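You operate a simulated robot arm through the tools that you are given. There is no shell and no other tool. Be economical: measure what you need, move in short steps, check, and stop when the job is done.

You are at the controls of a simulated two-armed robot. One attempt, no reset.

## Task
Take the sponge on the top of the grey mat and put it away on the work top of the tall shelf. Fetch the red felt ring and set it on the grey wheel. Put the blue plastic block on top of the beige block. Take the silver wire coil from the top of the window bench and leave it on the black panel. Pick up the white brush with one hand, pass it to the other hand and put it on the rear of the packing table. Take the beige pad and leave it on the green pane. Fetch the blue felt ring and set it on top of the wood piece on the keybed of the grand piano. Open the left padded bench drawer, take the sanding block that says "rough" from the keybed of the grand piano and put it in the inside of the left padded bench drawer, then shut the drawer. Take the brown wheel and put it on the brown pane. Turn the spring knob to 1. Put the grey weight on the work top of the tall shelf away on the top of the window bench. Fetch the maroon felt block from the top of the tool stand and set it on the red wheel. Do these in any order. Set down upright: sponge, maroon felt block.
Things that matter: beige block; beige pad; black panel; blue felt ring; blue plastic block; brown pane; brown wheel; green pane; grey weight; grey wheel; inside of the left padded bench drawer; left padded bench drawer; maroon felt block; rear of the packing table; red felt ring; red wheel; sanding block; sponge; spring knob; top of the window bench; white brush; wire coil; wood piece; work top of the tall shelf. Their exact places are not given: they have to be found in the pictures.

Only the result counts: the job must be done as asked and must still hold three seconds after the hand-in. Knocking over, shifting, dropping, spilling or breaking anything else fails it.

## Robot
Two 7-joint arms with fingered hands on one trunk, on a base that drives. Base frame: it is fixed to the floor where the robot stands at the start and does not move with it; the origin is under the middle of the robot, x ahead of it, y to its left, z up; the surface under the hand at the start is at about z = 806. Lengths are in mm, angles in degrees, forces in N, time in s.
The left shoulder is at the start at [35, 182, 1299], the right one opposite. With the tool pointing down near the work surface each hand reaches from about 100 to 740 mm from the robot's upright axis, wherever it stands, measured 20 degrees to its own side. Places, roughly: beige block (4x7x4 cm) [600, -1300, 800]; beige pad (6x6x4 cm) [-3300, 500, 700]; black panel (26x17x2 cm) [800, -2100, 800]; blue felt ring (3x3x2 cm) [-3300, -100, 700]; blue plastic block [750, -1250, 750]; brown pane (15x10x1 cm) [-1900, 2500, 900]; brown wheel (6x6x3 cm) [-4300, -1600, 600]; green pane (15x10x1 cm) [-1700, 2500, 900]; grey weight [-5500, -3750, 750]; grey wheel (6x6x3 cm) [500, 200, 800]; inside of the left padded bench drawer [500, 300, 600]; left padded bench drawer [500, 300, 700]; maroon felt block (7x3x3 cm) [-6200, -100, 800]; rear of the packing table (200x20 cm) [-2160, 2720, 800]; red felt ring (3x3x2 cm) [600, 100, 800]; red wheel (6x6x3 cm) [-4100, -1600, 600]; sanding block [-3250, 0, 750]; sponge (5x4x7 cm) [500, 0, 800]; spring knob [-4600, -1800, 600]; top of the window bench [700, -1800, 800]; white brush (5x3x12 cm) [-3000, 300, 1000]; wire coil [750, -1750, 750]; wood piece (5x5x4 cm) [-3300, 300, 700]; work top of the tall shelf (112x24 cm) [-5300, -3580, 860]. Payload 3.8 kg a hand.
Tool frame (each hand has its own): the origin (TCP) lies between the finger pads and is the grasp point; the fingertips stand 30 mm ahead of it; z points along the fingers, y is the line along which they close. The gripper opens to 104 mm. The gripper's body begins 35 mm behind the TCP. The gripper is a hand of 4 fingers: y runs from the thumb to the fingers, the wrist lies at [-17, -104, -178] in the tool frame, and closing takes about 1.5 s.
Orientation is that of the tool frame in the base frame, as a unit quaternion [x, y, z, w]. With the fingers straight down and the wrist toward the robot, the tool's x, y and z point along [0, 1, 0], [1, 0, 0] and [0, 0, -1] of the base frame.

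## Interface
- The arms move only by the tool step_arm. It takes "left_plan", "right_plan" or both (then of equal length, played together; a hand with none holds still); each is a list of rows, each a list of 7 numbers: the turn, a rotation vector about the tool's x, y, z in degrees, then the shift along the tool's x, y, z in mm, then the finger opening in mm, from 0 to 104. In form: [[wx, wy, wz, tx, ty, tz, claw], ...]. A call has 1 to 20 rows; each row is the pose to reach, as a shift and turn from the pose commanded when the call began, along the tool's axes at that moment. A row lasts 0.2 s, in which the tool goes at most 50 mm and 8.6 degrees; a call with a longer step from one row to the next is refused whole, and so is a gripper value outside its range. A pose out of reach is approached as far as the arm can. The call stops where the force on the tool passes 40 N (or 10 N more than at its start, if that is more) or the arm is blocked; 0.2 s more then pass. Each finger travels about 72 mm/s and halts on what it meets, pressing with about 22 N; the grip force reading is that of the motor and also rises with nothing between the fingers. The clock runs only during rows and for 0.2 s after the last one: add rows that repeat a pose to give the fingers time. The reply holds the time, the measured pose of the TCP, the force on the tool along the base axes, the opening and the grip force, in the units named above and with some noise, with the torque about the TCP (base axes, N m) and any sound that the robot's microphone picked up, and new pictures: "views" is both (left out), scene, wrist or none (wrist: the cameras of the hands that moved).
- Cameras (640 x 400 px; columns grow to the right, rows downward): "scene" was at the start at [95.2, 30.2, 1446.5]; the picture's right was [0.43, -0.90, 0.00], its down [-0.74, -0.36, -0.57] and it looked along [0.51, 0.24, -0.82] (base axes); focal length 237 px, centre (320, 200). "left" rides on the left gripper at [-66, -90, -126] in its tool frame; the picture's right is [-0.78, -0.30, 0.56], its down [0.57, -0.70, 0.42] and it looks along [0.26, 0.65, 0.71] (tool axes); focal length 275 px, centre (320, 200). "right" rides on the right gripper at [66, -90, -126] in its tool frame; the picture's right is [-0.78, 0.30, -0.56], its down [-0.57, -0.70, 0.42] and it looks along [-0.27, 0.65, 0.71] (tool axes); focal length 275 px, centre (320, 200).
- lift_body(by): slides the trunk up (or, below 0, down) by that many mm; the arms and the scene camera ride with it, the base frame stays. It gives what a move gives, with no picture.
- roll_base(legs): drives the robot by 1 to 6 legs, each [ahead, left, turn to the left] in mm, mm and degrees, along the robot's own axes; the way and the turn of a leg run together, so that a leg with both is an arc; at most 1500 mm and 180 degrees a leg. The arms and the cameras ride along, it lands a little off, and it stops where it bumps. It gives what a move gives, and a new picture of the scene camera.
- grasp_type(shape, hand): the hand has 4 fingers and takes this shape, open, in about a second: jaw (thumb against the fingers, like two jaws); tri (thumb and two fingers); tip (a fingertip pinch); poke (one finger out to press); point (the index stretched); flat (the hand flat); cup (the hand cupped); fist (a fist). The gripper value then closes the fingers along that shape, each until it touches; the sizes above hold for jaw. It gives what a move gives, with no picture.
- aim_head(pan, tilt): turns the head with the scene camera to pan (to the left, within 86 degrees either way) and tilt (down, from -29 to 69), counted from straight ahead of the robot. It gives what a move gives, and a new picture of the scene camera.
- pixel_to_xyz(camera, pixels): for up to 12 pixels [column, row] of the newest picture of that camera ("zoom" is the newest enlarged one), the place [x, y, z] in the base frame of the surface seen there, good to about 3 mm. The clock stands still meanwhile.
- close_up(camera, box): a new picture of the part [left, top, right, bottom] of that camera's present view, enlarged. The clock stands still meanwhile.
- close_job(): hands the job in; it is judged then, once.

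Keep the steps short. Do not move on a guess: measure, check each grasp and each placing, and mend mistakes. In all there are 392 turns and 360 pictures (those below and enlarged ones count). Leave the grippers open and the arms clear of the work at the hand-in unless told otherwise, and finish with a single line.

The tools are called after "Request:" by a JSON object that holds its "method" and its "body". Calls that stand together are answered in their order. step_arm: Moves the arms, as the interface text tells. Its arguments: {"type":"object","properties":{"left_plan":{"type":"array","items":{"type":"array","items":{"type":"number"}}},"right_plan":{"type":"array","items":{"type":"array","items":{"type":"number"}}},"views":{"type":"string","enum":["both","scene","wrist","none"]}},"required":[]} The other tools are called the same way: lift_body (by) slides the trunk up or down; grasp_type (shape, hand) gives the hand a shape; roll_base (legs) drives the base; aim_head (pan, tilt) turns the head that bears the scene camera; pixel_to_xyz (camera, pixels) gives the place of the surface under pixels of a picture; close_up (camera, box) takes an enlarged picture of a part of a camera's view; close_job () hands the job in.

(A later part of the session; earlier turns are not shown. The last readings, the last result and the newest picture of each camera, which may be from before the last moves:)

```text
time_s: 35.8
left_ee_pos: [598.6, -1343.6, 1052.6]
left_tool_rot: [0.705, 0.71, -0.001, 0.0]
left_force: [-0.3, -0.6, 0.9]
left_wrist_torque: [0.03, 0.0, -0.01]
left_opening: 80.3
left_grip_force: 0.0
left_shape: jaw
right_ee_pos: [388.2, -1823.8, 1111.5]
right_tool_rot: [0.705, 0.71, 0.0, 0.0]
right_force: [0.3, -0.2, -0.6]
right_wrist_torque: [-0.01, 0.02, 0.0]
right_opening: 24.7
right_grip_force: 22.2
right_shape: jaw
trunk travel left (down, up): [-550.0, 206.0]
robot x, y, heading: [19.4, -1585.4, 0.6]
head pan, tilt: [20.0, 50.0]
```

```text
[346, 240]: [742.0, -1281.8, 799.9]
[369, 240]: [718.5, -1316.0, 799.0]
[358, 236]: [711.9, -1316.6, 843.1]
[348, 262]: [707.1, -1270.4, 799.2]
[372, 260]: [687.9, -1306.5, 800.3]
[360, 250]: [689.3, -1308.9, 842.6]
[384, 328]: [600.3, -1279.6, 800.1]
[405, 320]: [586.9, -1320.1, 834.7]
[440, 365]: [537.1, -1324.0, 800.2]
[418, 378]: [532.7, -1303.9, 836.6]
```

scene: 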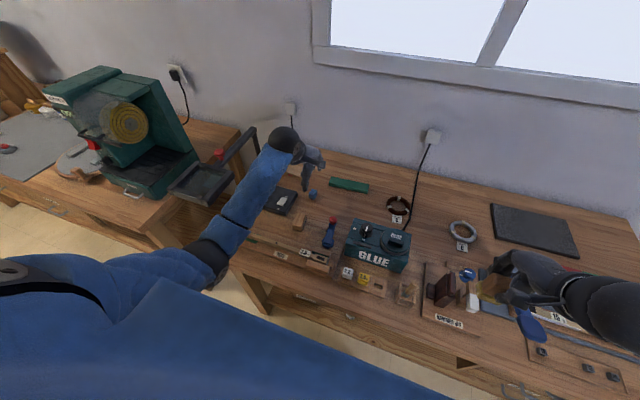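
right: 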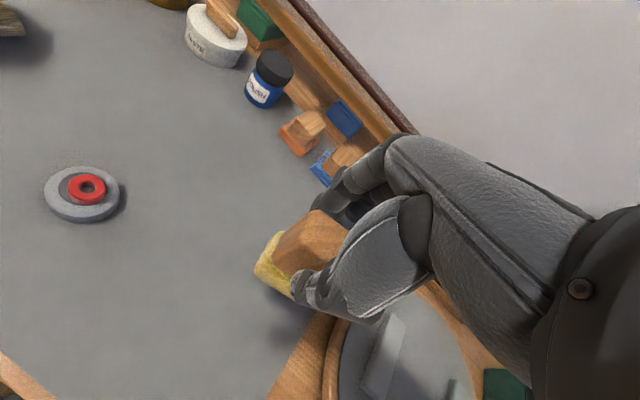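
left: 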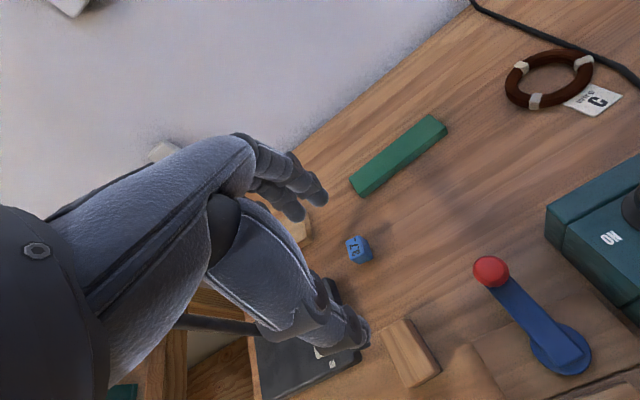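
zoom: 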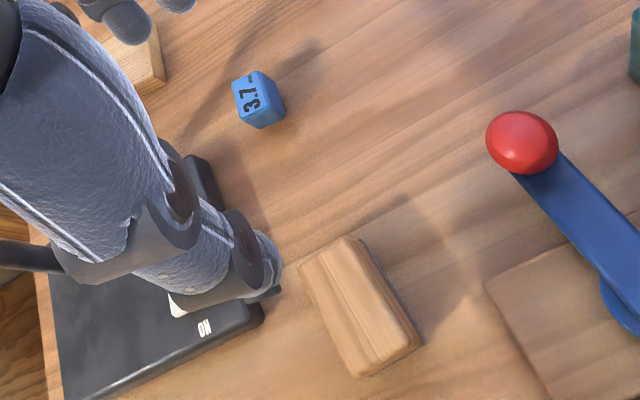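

Clearance is fine. Next: left hand above the blue block at about (690,−1308), z 940.

Request:
{"method": "step_arm", "body": {"left_plan": [[0, 0, 0, 16, 42, 0, 80], [0, 0, 0, 33, 85, 0, 80], [0, 0, 0, 33, 85, 40, 80], [0, 0, 0, 33, 85, 80, 80], [0, 0, 0, 33, 85, 112, 80]], "views": "wrist"}}

Request:
{"method": "close_up", "body": {"camera": "left", "box": [300, 220, 460, 320]}}

```text
time_s: 37.0
left_ee_pos: [683.3, -1309.9, 944.1]
left_tool_rot: [0.705, 0.709, 0.001, -0.001]
left_force: [0.4, 0.3, 0.6]
left_wrist_torque: [-0.02, 0.02, 0.03]
left_opening: 80.2
left_grip_force: 0.0
left_shape: jaw
right_ee_pos: [387.0, -1823.6, 1111.7]
right_tool_rot: [0.704, 0.71, -0.001, -0.001]
right_force: [-0.2, 0.6, -0.5]
right_wrist_torque: [0.02, -0.02, -0.03]
right_opening: 24.9
right_grip_force: 21.9
right_shape: jaw
trunk travel left (down, up): [-550.0, 206.0]
robot x, y, heading: [19.8, -1583.1, 0.5]
head pan, tilt: [20.0, 50.0]
```

left: 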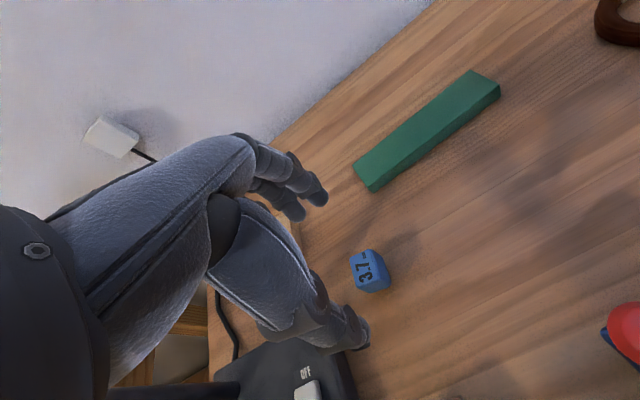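

```text
4.00 times, centred on (380, 270) of left
```

zoom: 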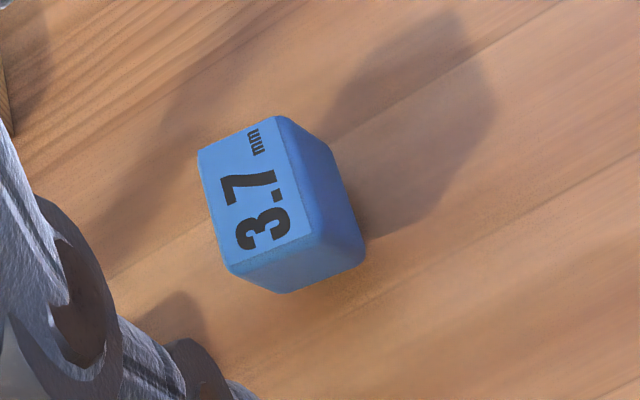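

Request:
{"method": "pixel_to_xyz", "body": {"camera": "zoom", "pixels": [[205, 155], [272, 122], [308, 235], [235, 265], [255, 195], [355, 240], [285, 288]]}}

```text
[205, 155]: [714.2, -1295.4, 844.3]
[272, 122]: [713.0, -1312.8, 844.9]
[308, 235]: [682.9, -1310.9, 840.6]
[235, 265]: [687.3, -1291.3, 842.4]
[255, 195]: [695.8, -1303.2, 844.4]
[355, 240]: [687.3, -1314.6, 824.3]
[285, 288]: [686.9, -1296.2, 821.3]
```

Blue block centre ≈ (699,−1303), top 844. I'll descend to TCP z≈846 and close.

Request:
{"method": "step_arm", "body": {"left_plan": [[0, 0, 0, 5, 15, 0, 80], [0, 0, 0, 5, 15, 50, 80], [0, 0, 0, 5, 15, 97, 80], [0, 0, 0, 5, 15, 97, 60], [0, 0, 0, 5, 15, 97, 35], [0, 0, 0, 5, 15, 97, 15], [0, 0, 0, 5, 15, 97, 15], [0, 0, 0, 5, 15, 97, 15]], "views": "wrist"}}

```text
time_s: 38.8
left_ee_pos: [662.4, -1305.3, 871.4]
left_tool_rot: [0.705, 0.709, 0.0, 0.0]
left_force: [0.2, 0.0, -0.5]
left_wrist_torque: [0.0, -0.05, -0.03]
left_opening: 15.0
left_grip_force: 0.0
left_shape: jaw
left hand out of reach, approached as far as the arm can: row 2, 3, 4, 5, 6, 7, 8
right_ee_pos: [386.7, -1823.6, 1111.0]
right_tool_rot: [0.705, 0.709, 0.0, 0.0]
right_force: [-0.7, -0.2, -0.5]
right_wrist_torque: [-0.03, 0.05, -0.01]
right_opening: 24.6
right_grip_force: 21.7
right_shape: jaw
trunk travel left (down, up): [-550.0, 206.0]
robot x, y, heading: [21.7, -1582.9, 0.2]
head pan, tilt: [20.0, 50.0]
```

left: 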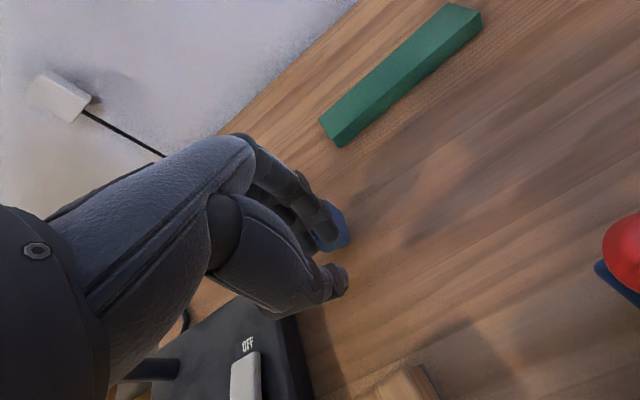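

Out of reach: the hand stopped at z 871, short of the block. I'll rise, open, and lower the trunk back by 80 mm.

Request:
{"method": "step_arm", "body": {"left_plan": [[0, 0, 0, 0, 0, -45, 15], [0, 0, 0, 0, 0, -90, 15], [0, 0, 0, 0, 0, -90, 80], [0, 0, 0, 0, 0, -90, 80], [0, 0, 0, 0, 0, -90, 80], [0, 0, 0, 0, 0, -90, 80]], "views": "wrist"}}

Request:
{"method": "lift_body", "body": {"by": -70}}

```text
time_s: 40.2
left_ee_pos: [664.2, -1307.6, 961.4]
left_tool_rot: [0.705, 0.709, 0.001, -0.001]
left_force: [-0.2, 1.0, 0.7]
left_wrist_torque: [0.01, -0.01, 0.0]
left_opening: 79.5
left_grip_force: 0.0
left_shape: jaw
right_ee_pos: [386.9, -1823.5, 1111.6]
right_tool_rot: [0.705, 0.71, 0.0, -0.001]
right_force: [0.9, 0.5, -0.4]
right_wrist_torque: [0.0, -0.01, 0.02]
right_opening: 24.8
right_grip_force: 22.1
right_shape: jaw
trunk travel left (down, up): [-550.0, 206.0]
robot x, y, heading: [18.5, -1583.5, 0.3]
head pan, tilt: [20.0, 50.0]
```

left: 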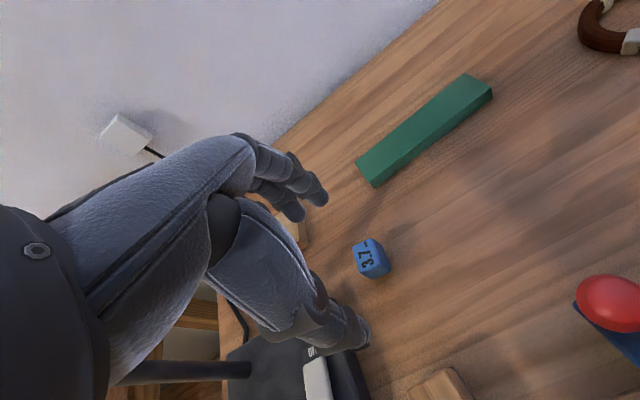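

```text
time_s: 41.2
left_ee_pos: [662.3, -1307.1, 890.5]
left_tool_rot: [0.705, 0.709, 0.0, -0.001]
left_force: [1.0, 0.1, -0.5]
left_wrist_torque: [0.01, 0.02, 0.01]
left_opening: 79.5
left_grip_force: 0.1
left_shape: jaw
right_ee_pos: [387.3, -1823.7, 1041.8]
right_tool_rot: [0.705, 0.71, 0.0, 0.0]
right_force: [-0.1, -0.5, -0.9]
right_wrist_torque: [0.01, 0.01, 0.02]
right_opening: 24.6
right_grip_force: 22.2
right_shape: jaw
trunk travel left (down, up): [-480.0, 276.0]
robot x, y, heading: [19.5, -1581.7, 0.3]
head pan, tilt: [20.0, 50.0]
```

The block appears undisturbed. I'll re-measure it from here.

Request:
{"method": "close_up", "body": {"camera": "left", "box": [300, 180, 460, 280]}}

```text
4.00 times, centred on (380, 230) of left
```

zoom: 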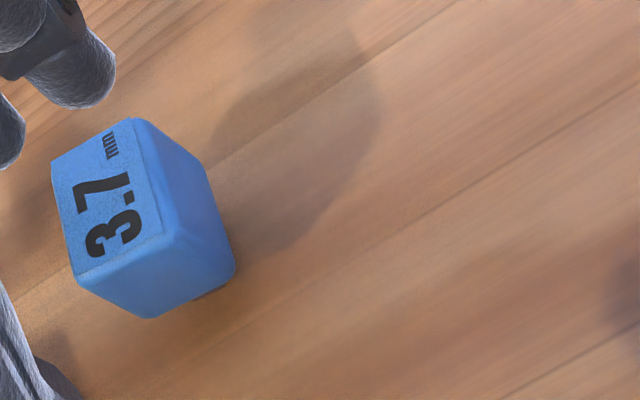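

Request:
{"method": "pixel_to_xyz", "body": {"camera": "zoom", "pixels": [[55, 165], [132, 122], [170, 238], [82, 272], [110, 195], [228, 260], [150, 312], [205, 300]]}}

```text
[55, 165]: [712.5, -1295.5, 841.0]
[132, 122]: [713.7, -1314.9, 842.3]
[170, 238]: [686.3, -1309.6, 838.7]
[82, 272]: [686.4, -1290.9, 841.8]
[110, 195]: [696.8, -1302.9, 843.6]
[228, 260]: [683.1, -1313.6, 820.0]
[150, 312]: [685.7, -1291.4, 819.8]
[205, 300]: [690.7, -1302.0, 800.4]
```

The blue cube spans z≈819–843. I'll move over (699,−1303), down to TCP z 850 and close.

Request:
{"method": "step_arm", "body": {"left_plan": [[0, 0, 0, 4, 36, 0, 80], [0, 0, 0, 4, 36, 40, 80], [0, 0, 0, 4, 36, 40, 60], [0, 0, 0, 4, 36, 40, 35], [0, 0, 0, 4, 36, 40, 15], [0, 0, 0, 4, 36, 40, 15], [0, 0, 0, 4, 36, 40, 15]], "views": "wrist"}}

Request:
{"method": "close_up", "body": {"camera": "left", "box": [260, 190, 420, 310]}}

```text
time_s: 42.8
left_ee_pos: [697.2, -1303.1, 851.9]
left_tool_rot: [0.704, 0.71, 0.0, 0.0]
left_force: [-0.7, -0.3, 0.1]
left_wrist_torque: [0.01, -0.01, 0.0]
left_opening: 27.8
left_grip_force: 22.2
left_shape: jaw
right_ee_pos: [387.0, -1823.5, 1042.0]
right_tool_rot: [0.705, 0.709, 0.0, -0.001]
right_force: [-0.2, -0.5, -0.6]
right_wrist_torque: [-0.02, -0.01, -0.01]
right_opening: 24.5
right_grip_force: 21.9
right_shape: jaw
trunk travel left (down, up): [-480.0, 276.0]
robot x, y, heading: [18.8, -1580.2, 0.6]
head pan, tilt: [20.0, 50.0]
```

left: 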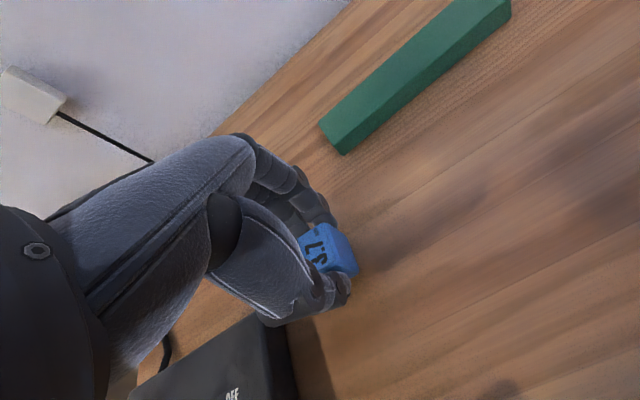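

```text
3.33 times, centred on (340, 250) of left
```

zoom: 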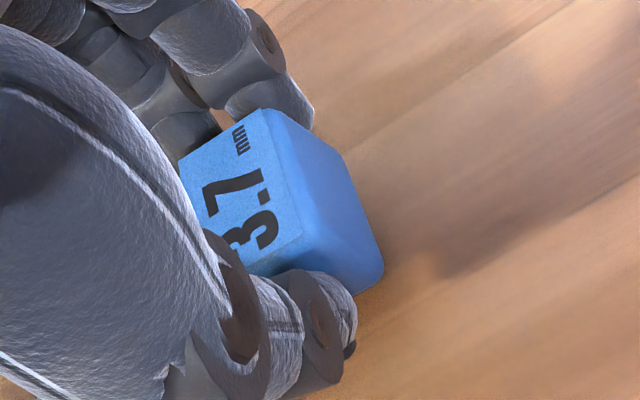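

Held at 27.8 mm. I'll lift and look at what is under it.

Request:
{"method": "step_arm", "body": {"left_plan": [[0, 0, 0, 0, 0, -40, 15], [0, 0, 0, 0, 0, -80, 15], [0, 0, 0, 0, 0, -80, 15]], "views": "wrist"}}

Request:
{"method": "close_up", "body": {"camera": "scene", "box": [250, 140, 410, 270]}}

```text
time_s: 43.6
left_ee_pos: [696.7, -1302.4, 932.6]
left_tool_rot: [0.705, 0.709, -0.001, 0.0]
left_force: [-0.5, -0.5, 1.0]
left_wrist_torque: [0.0, -0.02, 0.0]
left_opening: 27.3
left_grip_force: 22.3
left_shape: jaw
right_ee_pos: [388.0, -1822.9, 1041.1]
right_tool_rot: [0.704, 0.71, 0.0, 0.0]
right_force: [-0.1, 1.3, -0.8]
right_wrist_torque: [0.05, 0.0, 0.0]
right_opening: 24.9
right_grip_force: 21.9
right_shape: jaw
trunk travel left (down, up): [-480.0, 276.0]
robot x, y, heading: [20.7, -1585.8, 0.3]
head pan, tilt: [20.0, 50.0]
```

left: 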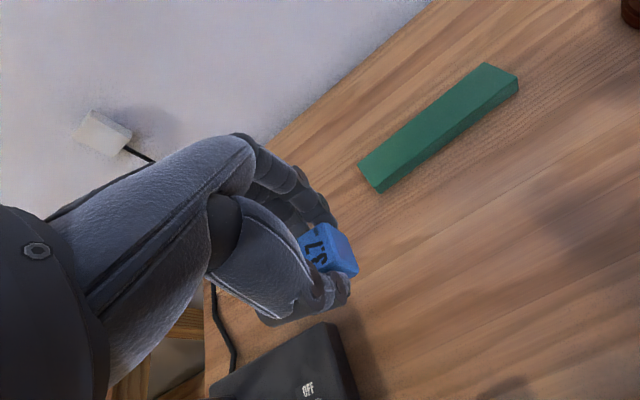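

```text
3.08 times, centred on (330, 205) of scene
```

zoom: 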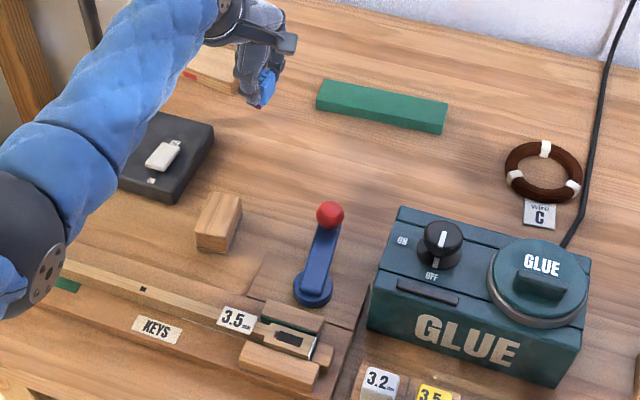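

I'll zoom on the held block to see its underside.

Request:
{"method": "close_up", "body": {"camera": "scene", "box": [300, 145, 330, 170]}}

Request:
{"method": "pixel_to_xyz", "body": {"camera": "zoom", "pixels": [[320, 200]]}}

Request:
{"method": "pixel_to_xyz", "body": {"camera": "scene", "pixels": [[303, 200], [300, 196], [310, 192], [303, 206], [299, 203], [308, 205]]}}

```text
16.00 times, centred on (315, 158) of scene
```

zoom: 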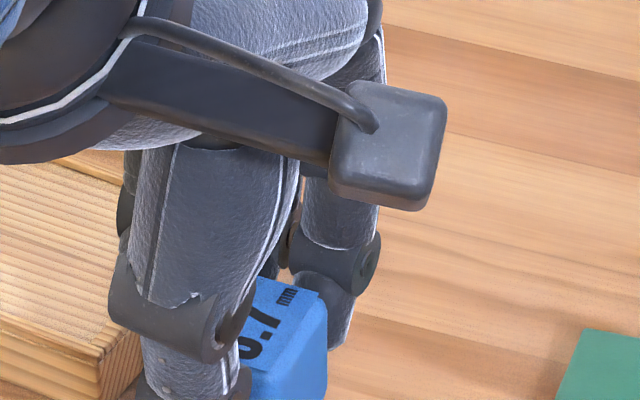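

```text
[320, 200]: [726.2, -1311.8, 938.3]
```

```text
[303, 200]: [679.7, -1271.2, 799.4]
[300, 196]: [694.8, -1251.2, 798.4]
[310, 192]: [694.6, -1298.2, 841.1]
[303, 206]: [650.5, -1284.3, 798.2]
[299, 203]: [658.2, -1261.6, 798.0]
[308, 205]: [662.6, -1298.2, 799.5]
```

Request:
{"method": "close_up", "body": {"camera": "scene", "box": [304, 155, 328, 175]}}

Request:
{"method": "pixel_to_xyz", "body": {"camera": "zoom", "pixels": [[270, 210], [270, 270], [270, 290], [230, 310], [230, 290]]}}

Request:
{"method": "close_up", "body": {"camera": "scene", "box": [280, 195, 320, 230]}}

```text
16.00 times, centred on (316, 165) of scene
```

zoom: 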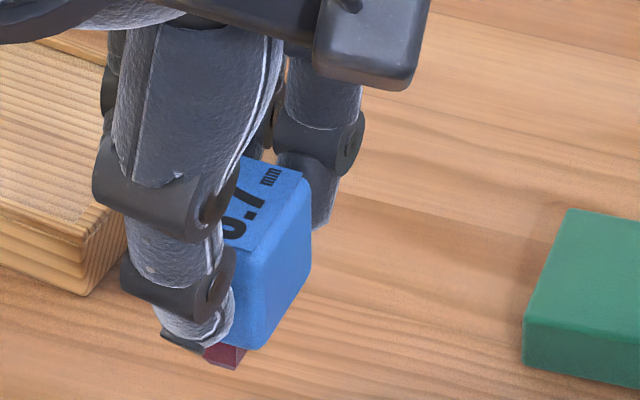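

```text
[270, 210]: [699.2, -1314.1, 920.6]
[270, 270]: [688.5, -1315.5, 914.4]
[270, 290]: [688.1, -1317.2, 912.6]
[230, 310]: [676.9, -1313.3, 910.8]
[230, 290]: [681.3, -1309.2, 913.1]
```

```text
11.43 times, centred on (300, 212) of scene
```

zoom: 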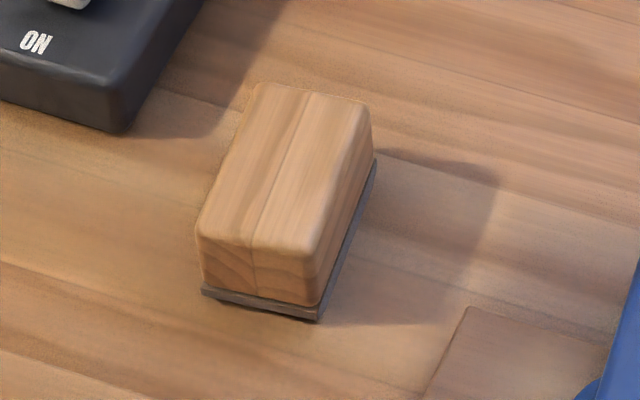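

Request:
{"method": "pixel_to_xyz", "body": {"camera": "zoom", "pixels": [[262, 90], [360, 105], [205, 225], [312, 245], [285, 160]]}}

```text
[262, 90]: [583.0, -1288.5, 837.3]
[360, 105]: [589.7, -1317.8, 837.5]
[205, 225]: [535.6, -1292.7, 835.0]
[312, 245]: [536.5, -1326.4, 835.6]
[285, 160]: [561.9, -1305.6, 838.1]
```

Beige block centre ≈ (561,−1306), top 837. I'll move above it at the same height and check the red-ball lever's clearance.

Request:
{"method": "step_arm", "body": {"left_plan": [[0, 0, 0, -1, -46, 0, 15], [0, 0, 0, -2, -92, 0, 15], [0, 0, 0, -3, -137, 0, 15], [0, 0, 0, -3, -137, 20, 15], [0, 0, 0, -3, -137, 20, 15]]}}

Request:
{"method": "pixel_to_xyz", "body": {"camera": "scene", "pixels": [[332, 219], [333, 216]]}}

```text
time_s: 44.8
left_ee_pos: [560.2, -1307.6, 912.3]
left_tool_rot: [0.705, 0.709, 0.0, 0.0]
left_force: [-0.1, 0.6, 0.4]
left_wrist_torque: [0.03, -0.03, -0.03]
left_opening: 27.2
left_grip_force: 22.1
left_shape: jaw
right_ee_pos: [386.4, -1822.7, 1041.8]
right_tool_rot: [0.705, 0.709, -0.001, -0.001]
right_force: [-0.6, -0.3, -0.8]
right_wrist_torque: [-0.05, -0.03, -0.03]
right_opening: 24.7
right_grip_force: 22.2
right_shape: jaw
trunk travel left (down, up): [-480.0, 276.0]
robot x, y, heading: [20.4, -1579.3, 0.4]
head pan, tilt: [20.0, 50.0]
```

scene: 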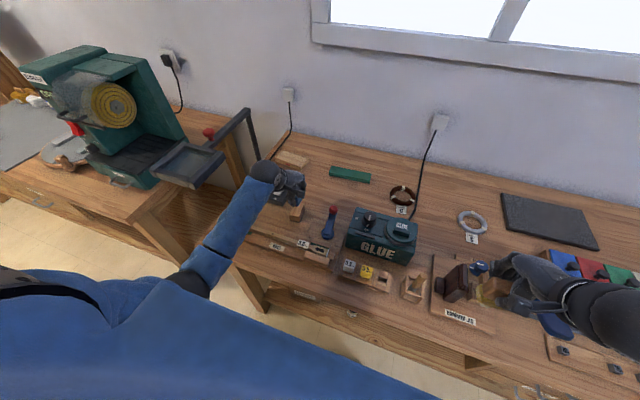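
left: 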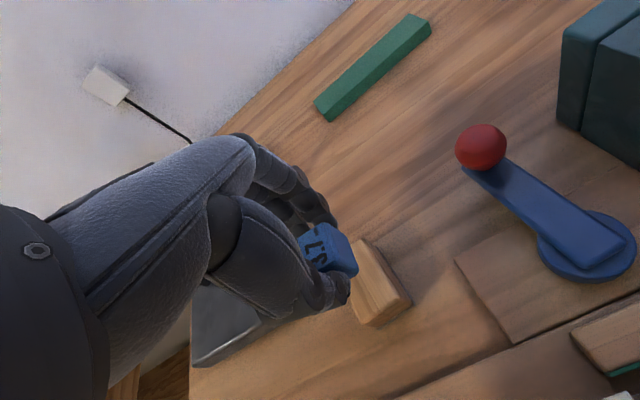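

```text
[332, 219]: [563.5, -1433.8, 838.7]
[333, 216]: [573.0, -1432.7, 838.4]
```

Clear of the lever. I'll lower to TCP z≈890 and check from the wrist view.

Request:
{"method": "step_arm", "body": {"left_plan": [[0, 0, 0, 0, 1, 12, 15], [0, 0, 0, 0, 1, 20, 15], [0, 0, 0, 0, 1, 20, 15]], "views": "wrist"}}

Request:
{"method": "close_up", "body": {"camera": "left", "box": [270, 190, 430, 330]}}

Request:
{"method": "close_up", "body": {"camera": "scene", "box": [270, 180, 330, 230]}}

```text
time_s: 45.6
left_ee_pos: [561.9, -1308.0, 891.7]
left_tool_rot: [0.705, 0.709, 0.0, -0.001]
left_force: [-0.6, 0.1, 0.0]
left_wrist_torque: [0.01, 0.01, -0.01]
left_opening: 27.5
left_grip_force: 21.9
left_shape: jaw
right_ee_pos: [386.1, -1822.4, 1041.1]
right_tool_rot: [0.705, 0.71, 0.0, -0.001]
right_force: [0.1, 0.4, -0.4]
right_wrist_torque: [0.04, 0.0, -0.02]
right_opening: 24.9
right_grip_force: 21.8
right_shape: jaw
trunk travel left (down, up): [-480.0, 276.0]
robot x, y, heading: [23.0, -1581.5, 0.5]
head pan, tilt: [20.0, 50.0]
```

left: 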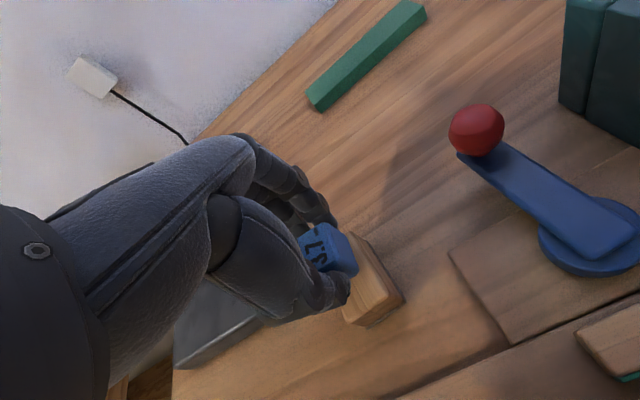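

```text
2.86 times, centred on (350, 260) of left
```

zoom: 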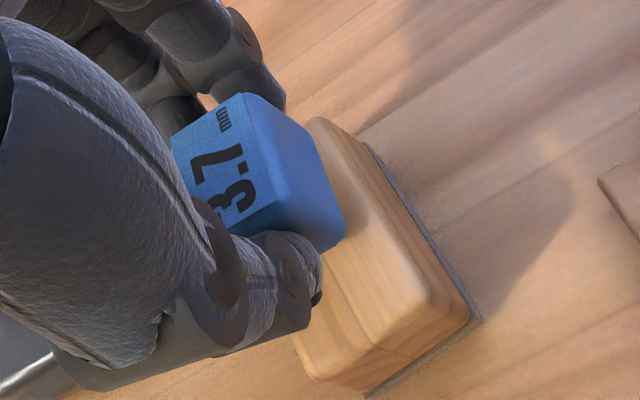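

```text
8.00 times, centred on (300, 205) of scene
```

zoom: 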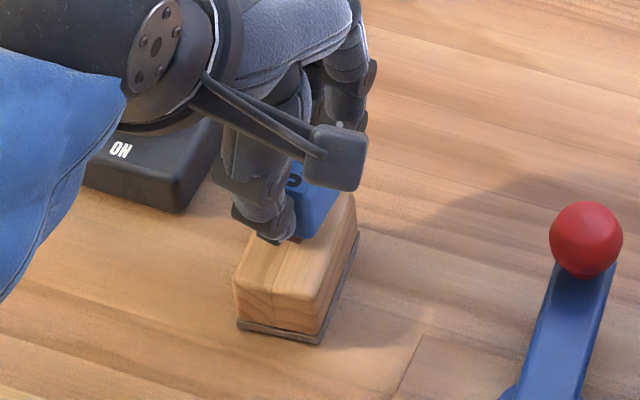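

It hovers just above. I'll lower 2 mm, open and rise.

Request:
{"method": "step_arm", "body": {"left_plan": [[0, 0, 0, 0, 0, 2, 15], [0, 0, 0, 0, 0, 2, 28], [0, 0, 0, 0, 0, 2, 45], [0, 0, 0, 0, 0, 2, 60], [0, 0, 0, 0, 0, 2, 60], [0, 0, 0, 0, 0, -30, 70], [0, 0, 0, 0, 0, -75, 80], [0, 0, 0, 0, 0, -110, 80]], "views": "wrist"}}

Request:
{"method": "close_up", "body": {"camera": "scene", "box": [270, 180, 330, 230]}}

```text
time_s: 47.4
left_ee_pos: [560.2, -1309.0, 998.4]
left_tool_rot: [0.705, 0.709, 0.0, 0.0]
left_force: [-0.3, 0.7, 0.5]
left_wrist_torque: [-0.01, -0.03, 0.03]
left_opening: 79.7
left_grip_force: 0.0
left_shape: jaw
right_ee_pos: [386.7, -1824.1, 1041.4]
right_tool_rot: [0.705, 0.71, -0.001, -0.001]
right_force: [0.2, 0.0, -0.6]
right_wrist_torque: [-0.02, 0.0, -0.02]
right_opening: 24.5
right_grip_force: 21.9
right_shape: jaw
trunk travel left (down, up): [-480.0, 276.0]
robot x, y, heading: [23.0, -1582.6, 0.6]
head pan, tilt: [20.0, 50.0]
```

left: 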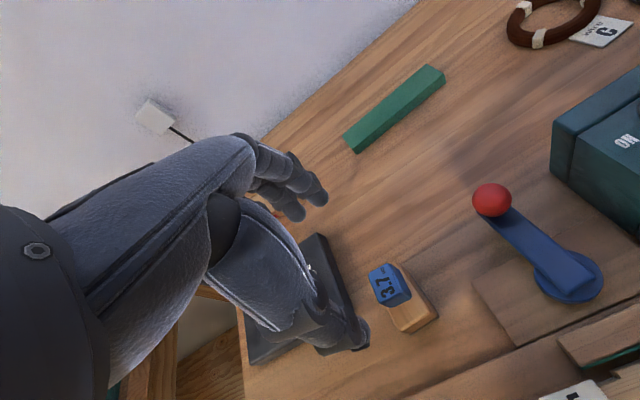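

```text
8.00 times, centred on (300, 205) of scene
```

zoom: 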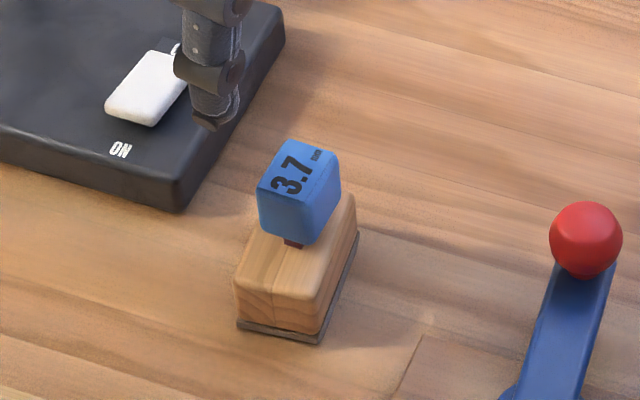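

The blue block stands on the beige block. Now I'll retract the left arm and shift to the coil.

Request:
{"method": "step_arm", "body": {"left_plan": [[0, 0, 0, -10, -40, -10, 90], [0, 0, 0, -20, -80, -20, 90], [0, 0, 0, -30, -120, -30, 90], [0, 0, 0, -40, -160, -40, 90]], "views": "none"}}

Request:
{"method": "roll_base", "body": {"legs": [[-60, 0, 0], [0, -480, 0]]}}

Request:
{"method": "aim_head", "body": {"pan": 5, "tilt": 50}}

```text
time_s: 48.4
left_ee_pos: [397.1, -1350.6, 1040.2]
left_tool_rot: [0.704, 0.71, 0.0, -0.001]
left_force: [0.0, 0.7, -0.7]
left_wrist_torque: [-0.02, -0.02, 0.01]
left_opening: 90.1
left_grip_force: 0.1
left_shape: jaw
right_ee_pos: [385.4, -1823.7, 1042.4]
right_tool_rot: [0.705, 0.709, 0.0, 0.0]
right_force: [0.1, 0.1, -0.1]
right_wrist_torque: [-0.02, 0.02, -0.01]
right_opening: 24.6
right_grip_force: 21.9
right_shape: jaw
trunk travel left (down, up): [-480.0, 276.0]
robot x, y, heading: [21.9, -1582.7, 0.3]
head pan, tilt: [20.0, 50.0]
```

```text
time_s: 51.9
left_ee_pos: [343.1, -1842.8, 1040.7]
left_tool_rot: [0.704, 0.71, 0.0, 0.0]
left_force: [0.5, -0.2, 0.1]
left_wrist_torque: [-0.02, -0.02, -0.04]
left_opening: 90.0
left_grip_force: 0.1
left_shape: jaw
right_ee_pos: [331.4, -2316.0, 1043.1]
right_tool_rot: [0.705, 0.709, 0.0, -0.001]
right_force: [-1.2, 0.3, -2.2]
right_wrist_torque: [0.0, -0.01, 0.0]
right_opening: 24.4
right_grip_force: 21.8
right_shape: jaw
trunk travel left (down, up): [-480.0, 276.0]
robot x, y, heading: [-35.8, -2072.8, 0.1]
head pan, tilt: [20.0, 50.0]
```

scene: 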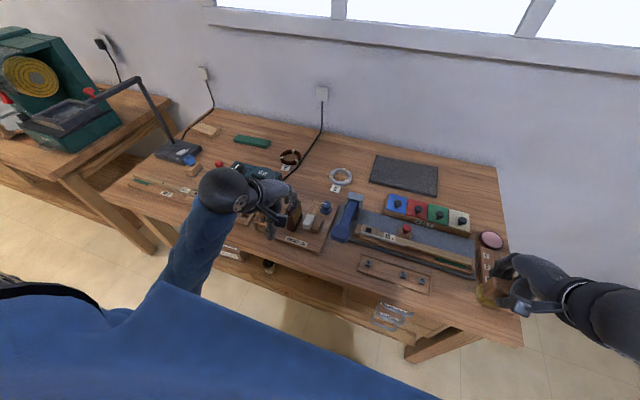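

```text
time_s: 52.7
left_ee_pos: [342.0, -1842.4, 1038.5]
left_tool_rot: [0.705, 0.709, 0.001, 0.0]
left_force: [-0.7, -0.4, -0.1]
left_wrist_torque: [-0.01, -0.05, -0.02]
left_opening: 89.9
left_grip_force: 0.0
left_shape: jaw
right_ee_pos: [329.4, -2314.3, 1040.8]
right_tool_rot: [0.705, 0.709, 0.0, -0.001]
right_force: [0.0, 0.5, -0.2]
right_wrist_torque: [0.02, -0.01, 0.01]
right_opening: 24.7
right_grip_force: 22.3
right_shape: jaw
trunk travel left (down, up): [-480.0, 276.0]
robot x, y, heading: [-36.6, -2074.9, 0.4]
head pan, tilt: [5.0, 50.0]
```

scene: 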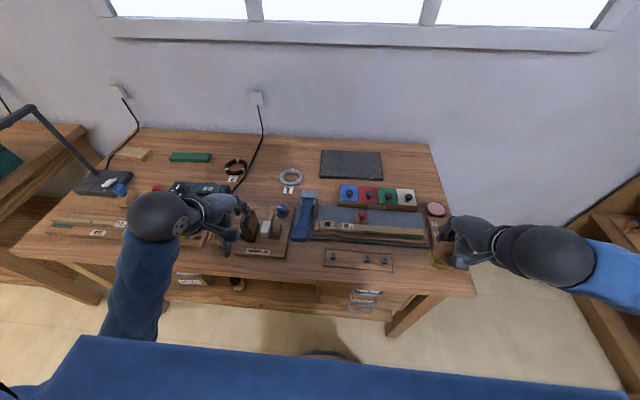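

I'll measure the coil, panel and items under the arms.

Request:
{"method": "pixel_to_xyz", "body": {"camera": "scene", "pixels": [[291, 168], [282, 178], [300, 177], [291, 185], [291, 178], [320, 151], [380, 152], [322, 178], [382, 179], [251, 212], [283, 207], [308, 193]]}}

Request:
{"method": "close_up", "body": {"camera": "scene", "box": [260, 140, 400, 230]}}

```text
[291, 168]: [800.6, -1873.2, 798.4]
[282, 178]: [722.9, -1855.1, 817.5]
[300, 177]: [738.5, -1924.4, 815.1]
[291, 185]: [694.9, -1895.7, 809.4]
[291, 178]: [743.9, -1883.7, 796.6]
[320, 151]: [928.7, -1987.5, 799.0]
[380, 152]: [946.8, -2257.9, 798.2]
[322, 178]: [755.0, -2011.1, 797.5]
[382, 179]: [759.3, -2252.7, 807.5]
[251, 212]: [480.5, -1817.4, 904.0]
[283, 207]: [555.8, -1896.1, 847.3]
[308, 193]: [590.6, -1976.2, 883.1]
```

```text
4.44 times, centred on (330, 185) of scene
```

zoom: 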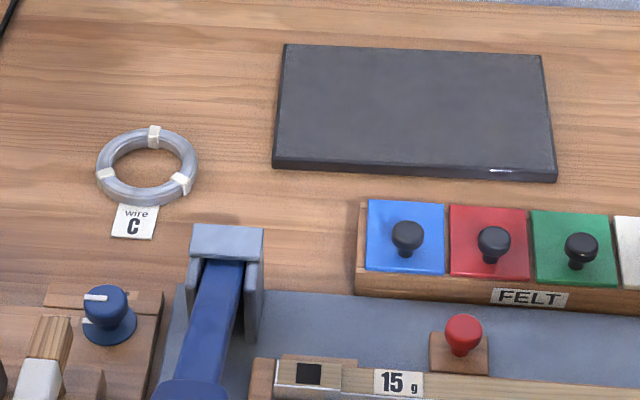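

Coil centre ≈ (748,−1890); the panel spans x 760–930, y −2010…−2250. I'll drive 130 mm ahead to be in reach.

Request:
{"method": "roll_base", "body": {"legs": [[130, 20, 0]]}}

```text
time_s: 54.0
left_ee_pos: [478.0, -1822.5, 1040.1]
left_tool_rot: [0.706, 0.709, 0.0, -0.001]
left_force: [-0.2, -0.2, 0.1]
left_wrist_torque: [0.01, 0.02, 0.0]
left_opening: 89.9
left_grip_force: 0.2
left_shape: jaw
right_ee_pos: [464.8, -2294.5, 1041.5]
right_tool_rot: [0.705, 0.709, -0.002, 0.0]
right_force: [0.0, -0.1, -1.0]
right_wrist_torque: [-0.02, -0.03, 0.03]
right_opening: 24.9
right_grip_force: 21.8
right_shape: jaw
trunk travel left (down, up): [-480.0, 276.0]
robot x, y, heading: [97.9, -2054.5, 0.5]
head pan, tilt: [5.0, 50.0]
```

scene: 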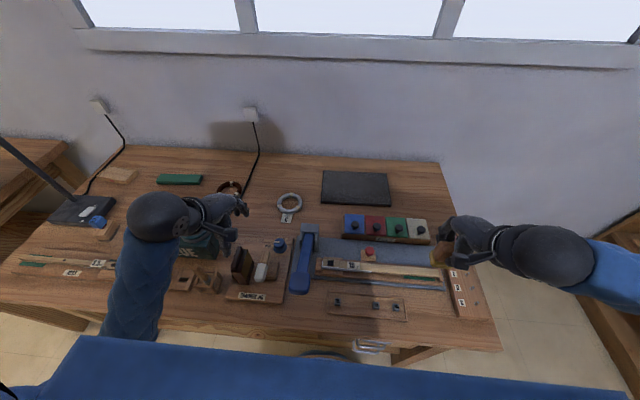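

No bump. I'll bring the left hand near the coil for a closer view.

Request:
{"method": "step_arm", "body": {"left_plan": [[0, 0, 0, -11, 45, 0, 90], [0, 0, 0, -22, 90, 0, 90], [0, 0, 0, -33, 135, 0, 90], [0, 0, 0, -44, 180, 0, 90], [0, 0, 0, -55, 222, 0, 90], [0, 0, 0, -55, 222, 45, 90], [0, 0, 0, -55, 222, 80, 90]], "views": "wrist"}}

Request:
{"method": "close_up", "body": {"camera": "left", "box": [320, 200, 480, 330]}}

```text
time_s: 55.6
left_ee_pos: [698.6, -1876.5, 960.0]
left_tool_rot: [0.706, 0.709, 0.0, -0.001]
left_force: [-0.2, 1.2, 0.9]
left_wrist_torque: [-0.02, 0.01, -0.02]
left_opening: 89.7
left_grip_force: 0.0
left_shape: jaw
right_ee_pos: [462.3, -2296.3, 1041.2]
right_tool_rot: [0.705, 0.709, -0.001, -0.001]
right_force: [-0.2, 1.1, -1.9]
right_wrist_torque: [-0.03, 0.01, 0.0]
right_opening: 24.5
right_grip_force: 22.1
right_shape: jaw
trunk travel left (down, up): [-480.0, 276.0]
robot x, y, heading: [101.9, -2052.1, 0.2]
head pan, tilt: [5.0, 50.0]
```

left: 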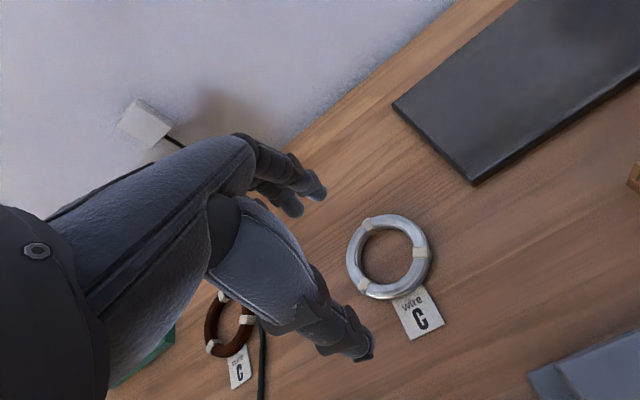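

```text
3.08 times, centred on (400, 265) of left
```

zoom: 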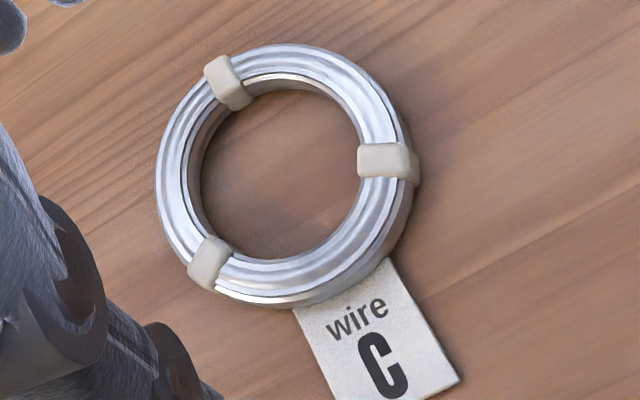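

Request:
{"method": "pixel_to_xyz", "body": {"camera": "zoom", "pixels": [[180, 160], [285, 62], [388, 160], [300, 280], [190, 240], [208, 258], [240, 280], [280, 180], [320, 300], [400, 330], [240, 95], [250, 265]]}}

```text
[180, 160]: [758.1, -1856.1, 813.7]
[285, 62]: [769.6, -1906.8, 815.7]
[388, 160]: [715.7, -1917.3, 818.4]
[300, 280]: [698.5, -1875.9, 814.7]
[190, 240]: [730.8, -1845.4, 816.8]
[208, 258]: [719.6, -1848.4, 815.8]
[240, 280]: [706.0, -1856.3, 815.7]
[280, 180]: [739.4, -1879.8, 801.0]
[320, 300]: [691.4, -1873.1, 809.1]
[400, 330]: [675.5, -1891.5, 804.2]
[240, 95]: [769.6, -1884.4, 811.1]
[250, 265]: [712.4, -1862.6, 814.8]
```

The coil (centre ≈ (736,−1884), mid radius 38) is best held by its rim left of the tag. The full jaw is too wide for the hole, so I'll try the "tip" shape and look at it.

Request:
{"method": "grasp_type", "body": {"hand": "left", "shape": "tip"}}

Request:
{"method": "step_arm", "body": {"left_plan": [[0, 0, 8, 0, 0, -3, 60], [0, 0, 16, 0, 0, -6, 60], [0, 0, 24, 0, 0, -10, 60], [0, 0, 32, 0, 0, -10, 60], [0, 0, 40, 0, 0, -10, 60]], "views": "both"}}

```text
time_s: 56.5
left_ee_pos: [696.6, -1876.3, 960.6]
left_tool_rot: [0.706, 0.708, 0.001, -0.001]
left_force: [0.7, -0.2, -0.3]
left_wrist_torque: [0.02, -0.01, 0.01]
left_opening: 103.9
left_grip_force: 0.1
left_shape: tip
right_ee_pos: [463.2, -2295.7, 1041.8]
right_tool_rot: [0.705, 0.709, -0.001, -0.001]
right_force: [-0.5, -0.5, 0.0]
right_wrist_torque: [0.0, 0.02, 0.01]
right_opening: 24.6
right_grip_force: 22.1
right_shape: jaw
trunk travel left (down, up): [-480.0, 276.0]
robot x, y, heading: [97.3, -2048.4, 0.3]
head pan, tilt: [5.0, 50.0]
```

```text
time_s: 57.7
left_ee_pos: [698.7, -1875.7, 970.7]
left_tool_rot: [0.906, 0.424, 0.0, -0.001]
left_force: [-0.3, 0.4, 0.0]
left_wrist_torque: [0.04, 0.01, 0.04]
left_opening: 60.7
left_grip_force: 0.0
left_shape: tip
right_ee_pos: [463.2, -2294.9, 1041.4]
right_tool_rot: [0.706, 0.709, -0.001, 0.0]
right_force: [-0.7, -0.7, -0.7]
right_wrist_torque: [0.01, -0.03, 0.02]
right_opening: 24.7
right_grip_force: 21.8
right_shape: jaw
trunk travel left (down, up): [-480.0, 276.0]
robot x, y, heading: [97.6, -2052.7, 0.3]
head pan, tilt: [5.0, 50.0]
```

scene: 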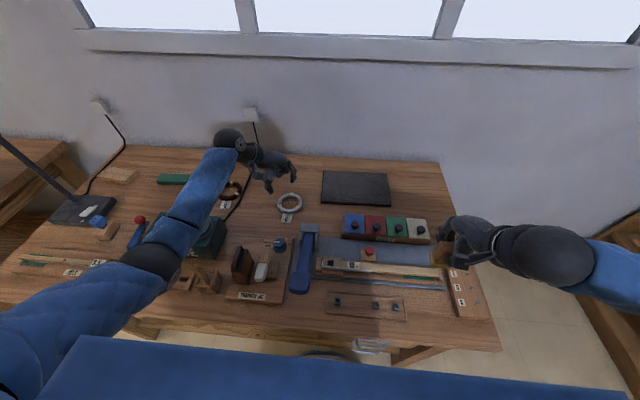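
left: 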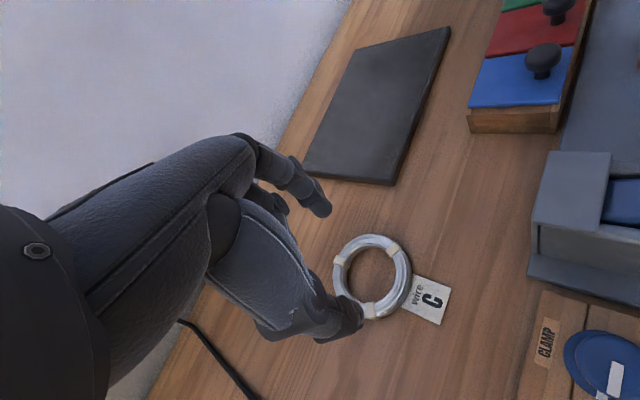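

In tip shape only the index and thumb stand out. I'll measure both fingertips to locate the pinch point.

Request:
{"method": "pixel_to_xyz", "body": {"camera": "left", "pixels": [[322, 205], [325, 213], [316, 190], [358, 312], [355, 325], [345, 318]]}}

Request:
{"method": "close_up", "body": {"camera": "left", "box": [240, 160, 440, 350]}}

```text
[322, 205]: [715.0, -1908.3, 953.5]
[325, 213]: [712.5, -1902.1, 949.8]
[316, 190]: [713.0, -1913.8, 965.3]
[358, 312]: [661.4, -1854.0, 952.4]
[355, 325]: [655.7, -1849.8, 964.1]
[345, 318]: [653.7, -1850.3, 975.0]
```

```text
2.11 times, centred on (340, 255) of left
```

zoom: 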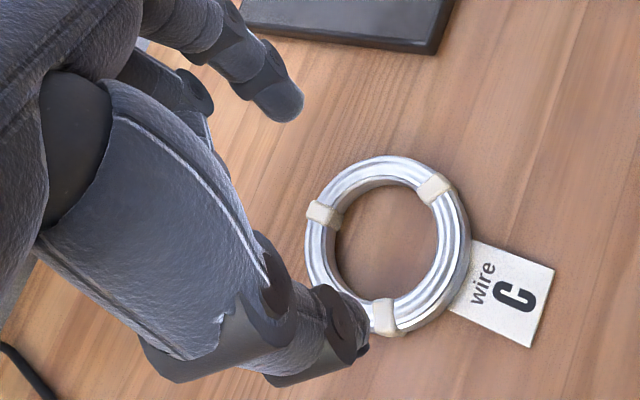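

The pinch lies on the tool's centre line. I'll go to the rim point (707,−1860) and down to z≈862, then look.

Request:
{"method": "step_arm", "body": {"left_plan": [[0, 0, 0, 17, -4, 0, 60], [0, 0, 0, 17, -4, 40, 60], [0, 0, 0, 17, -4, 80, 60], [0, 0, 0, 17, -4, 108, 60], [0, 0, 0, 17, -4, 108, 60]], "views": "wrist"}}

Request:
{"method": "close_up", "body": {"camera": "left", "box": [260, 150, 460, 310]}}

```text
time_s: 58.9
left_ee_pos: [706.5, -1859.8, 860.8]
left_tool_rot: [0.906, 0.424, -0.001, -0.001]
left_force: [0.3, 0.0, 0.0]
left_wrist_torque: [0.04, -0.02, 0.01]
left_opening: 60.6
left_grip_force: 0.1
left_shape: tip
right_ee_pos: [462.9, -2295.6, 1041.9]
right_tool_rot: [0.705, 0.709, -0.001, 0.0]
right_force: [0.8, 0.0, -1.0]
right_wrist_torque: [-0.02, -0.03, 0.03]
right_opening: 24.6
right_grip_force: 22.2
right_shape: jaw
trunk travel left (down, up): [-480.0, 276.0]
robot x, y, heading: [99.5, -2054.1, 0.1]
head pan, tilt: [5.0, 50.0]
```

left: 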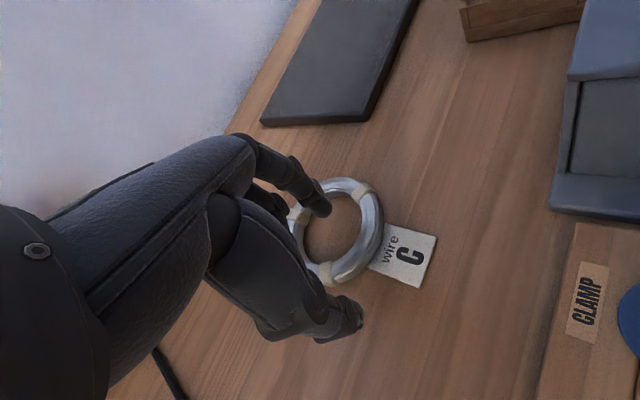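

```text
2.50 times, centred on (360, 230) of left
```

zoom: 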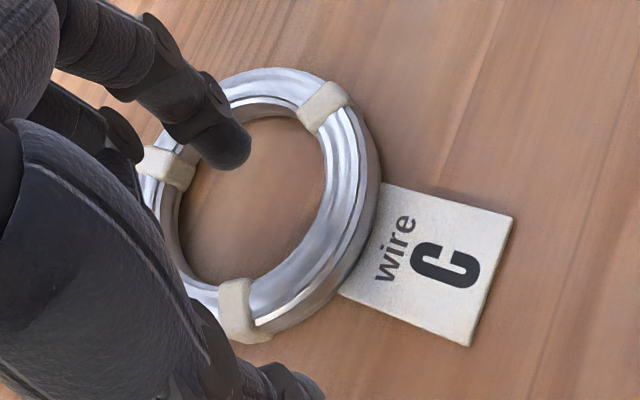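

The index is over the hole and the thumb outside. I'll narrow to 46, descend 28 mm and close.

Request:
{"method": "step_arm", "body": {"left_plan": [[0, 0, 0, 0, 0, 0, 46], [0, 0, 0, 0, 0, 10, 46], [0, 0, 0, 0, 0, 27, 46], [0, 0, 0, 0, 0, 27, 30], [0, 0, 0, 0, 0, 27, 15], [0, 0, 0, 0, 0, 27, 5], [0, 0, 0, 0, 0, 27, 5], [0, 0, 0, 0, 0, 27, 5]], "views": "wrist"}}

Request:
{"method": "close_up", "body": {"camera": "left", "box": [260, 150, 460, 310]}}

```text
time_s: 60.7
left_ee_pos: [706.9, -1861.0, 834.0]
left_tool_rot: [0.906, 0.424, 0.0, -0.001]
left_force: [0.3, 0.0, 0.6]
left_wrist_torque: [-0.04, 0.02, 0.02]
left_opening: 10.6
left_grip_force: 21.7
left_shape: tip
right_ee_pos: [462.8, -2295.9, 1042.2]
right_tool_rot: [0.705, 0.709, 0.0, -0.001]
right_force: [-0.6, -0.5, -1.4]
right_wrist_torque: [0.03, 0.01, 0.0]
right_opening: 24.9
right_grip_force: 21.4
right_shape: jaw
trunk travel left (down, up): [-480.0, 276.0]
robot x, y, heading: [96.3, -2055.7, 0.5]
head pan, tilt: [5.0, 50.0]
```

left: 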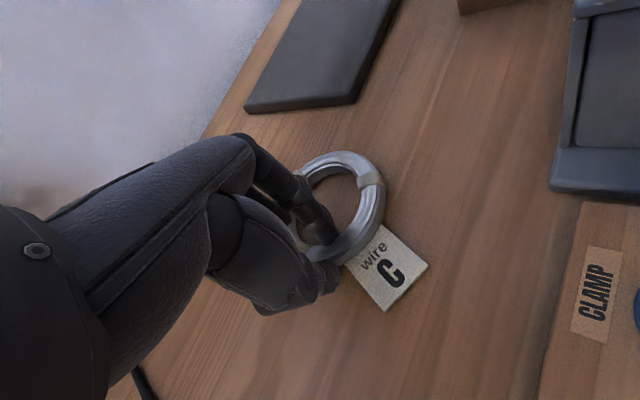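

```text
2.50 times, centred on (360, 230) of left
```

zoom: 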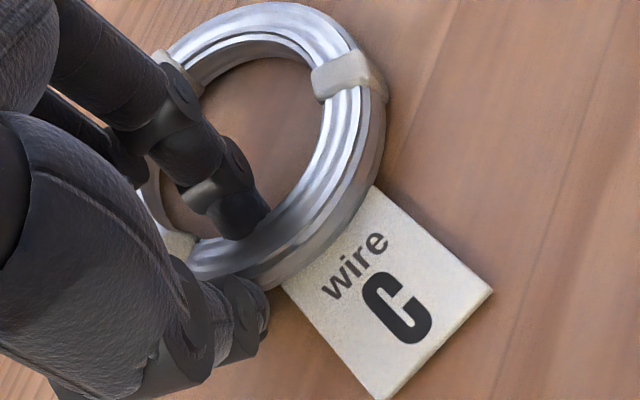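

Pinched on the rim (10.6 mm). I'll lift.

Request:
{"method": "step_arm", "body": {"left_plan": [[0, 0, 0, 0, 0, -30, 5], [0, 0, 0, 0, 0, -70, 5], [0, 0, 0, 0, 0, -110, 5], [0, 0, 0, 0, 0, -110, 5]], "views": "both"}}

```text
time_s: 61.7
left_ee_pos: [706.3, -1860.4, 945.8]
left_tool_rot: [0.906, 0.424, -0.001, 0.0]
left_force: [0.1, 0.0, -1.6]
left_wrist_torque: [0.05, 0.0, -0.02]
left_opening: 10.2
left_grip_force: 22.0
left_shape: tip
right_ee_pos: [463.6, -2295.0, 1041.9]
right_tool_rot: [0.705, 0.709, 0.0, -0.001]
right_force: [0.2, -0.4, -0.5]
right_wrist_torque: [-0.01, -0.01, 0.0]
right_opening: 24.6
right_grip_force: 22.6
right_shape: jaw
trunk travel left (down, up): [-480.0, 276.0]
robot x, y, heading: [96.4, -2057.1, 0.2]
head pan, tilt: [5.0, 50.0]
```

scene: 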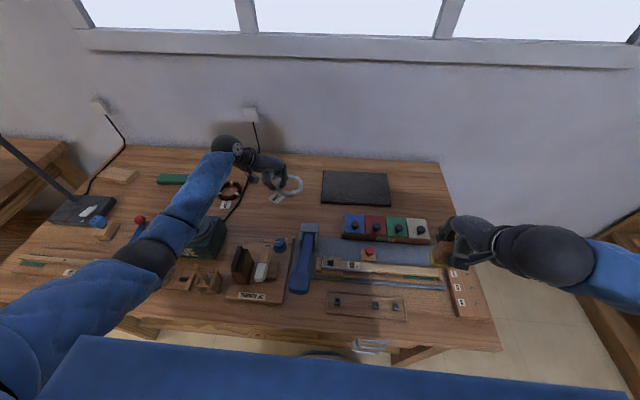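
left: 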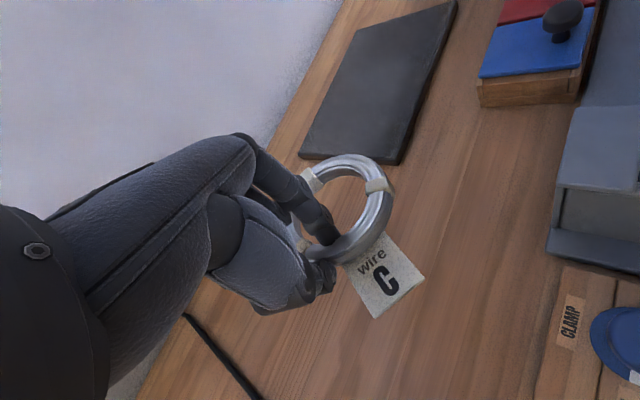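

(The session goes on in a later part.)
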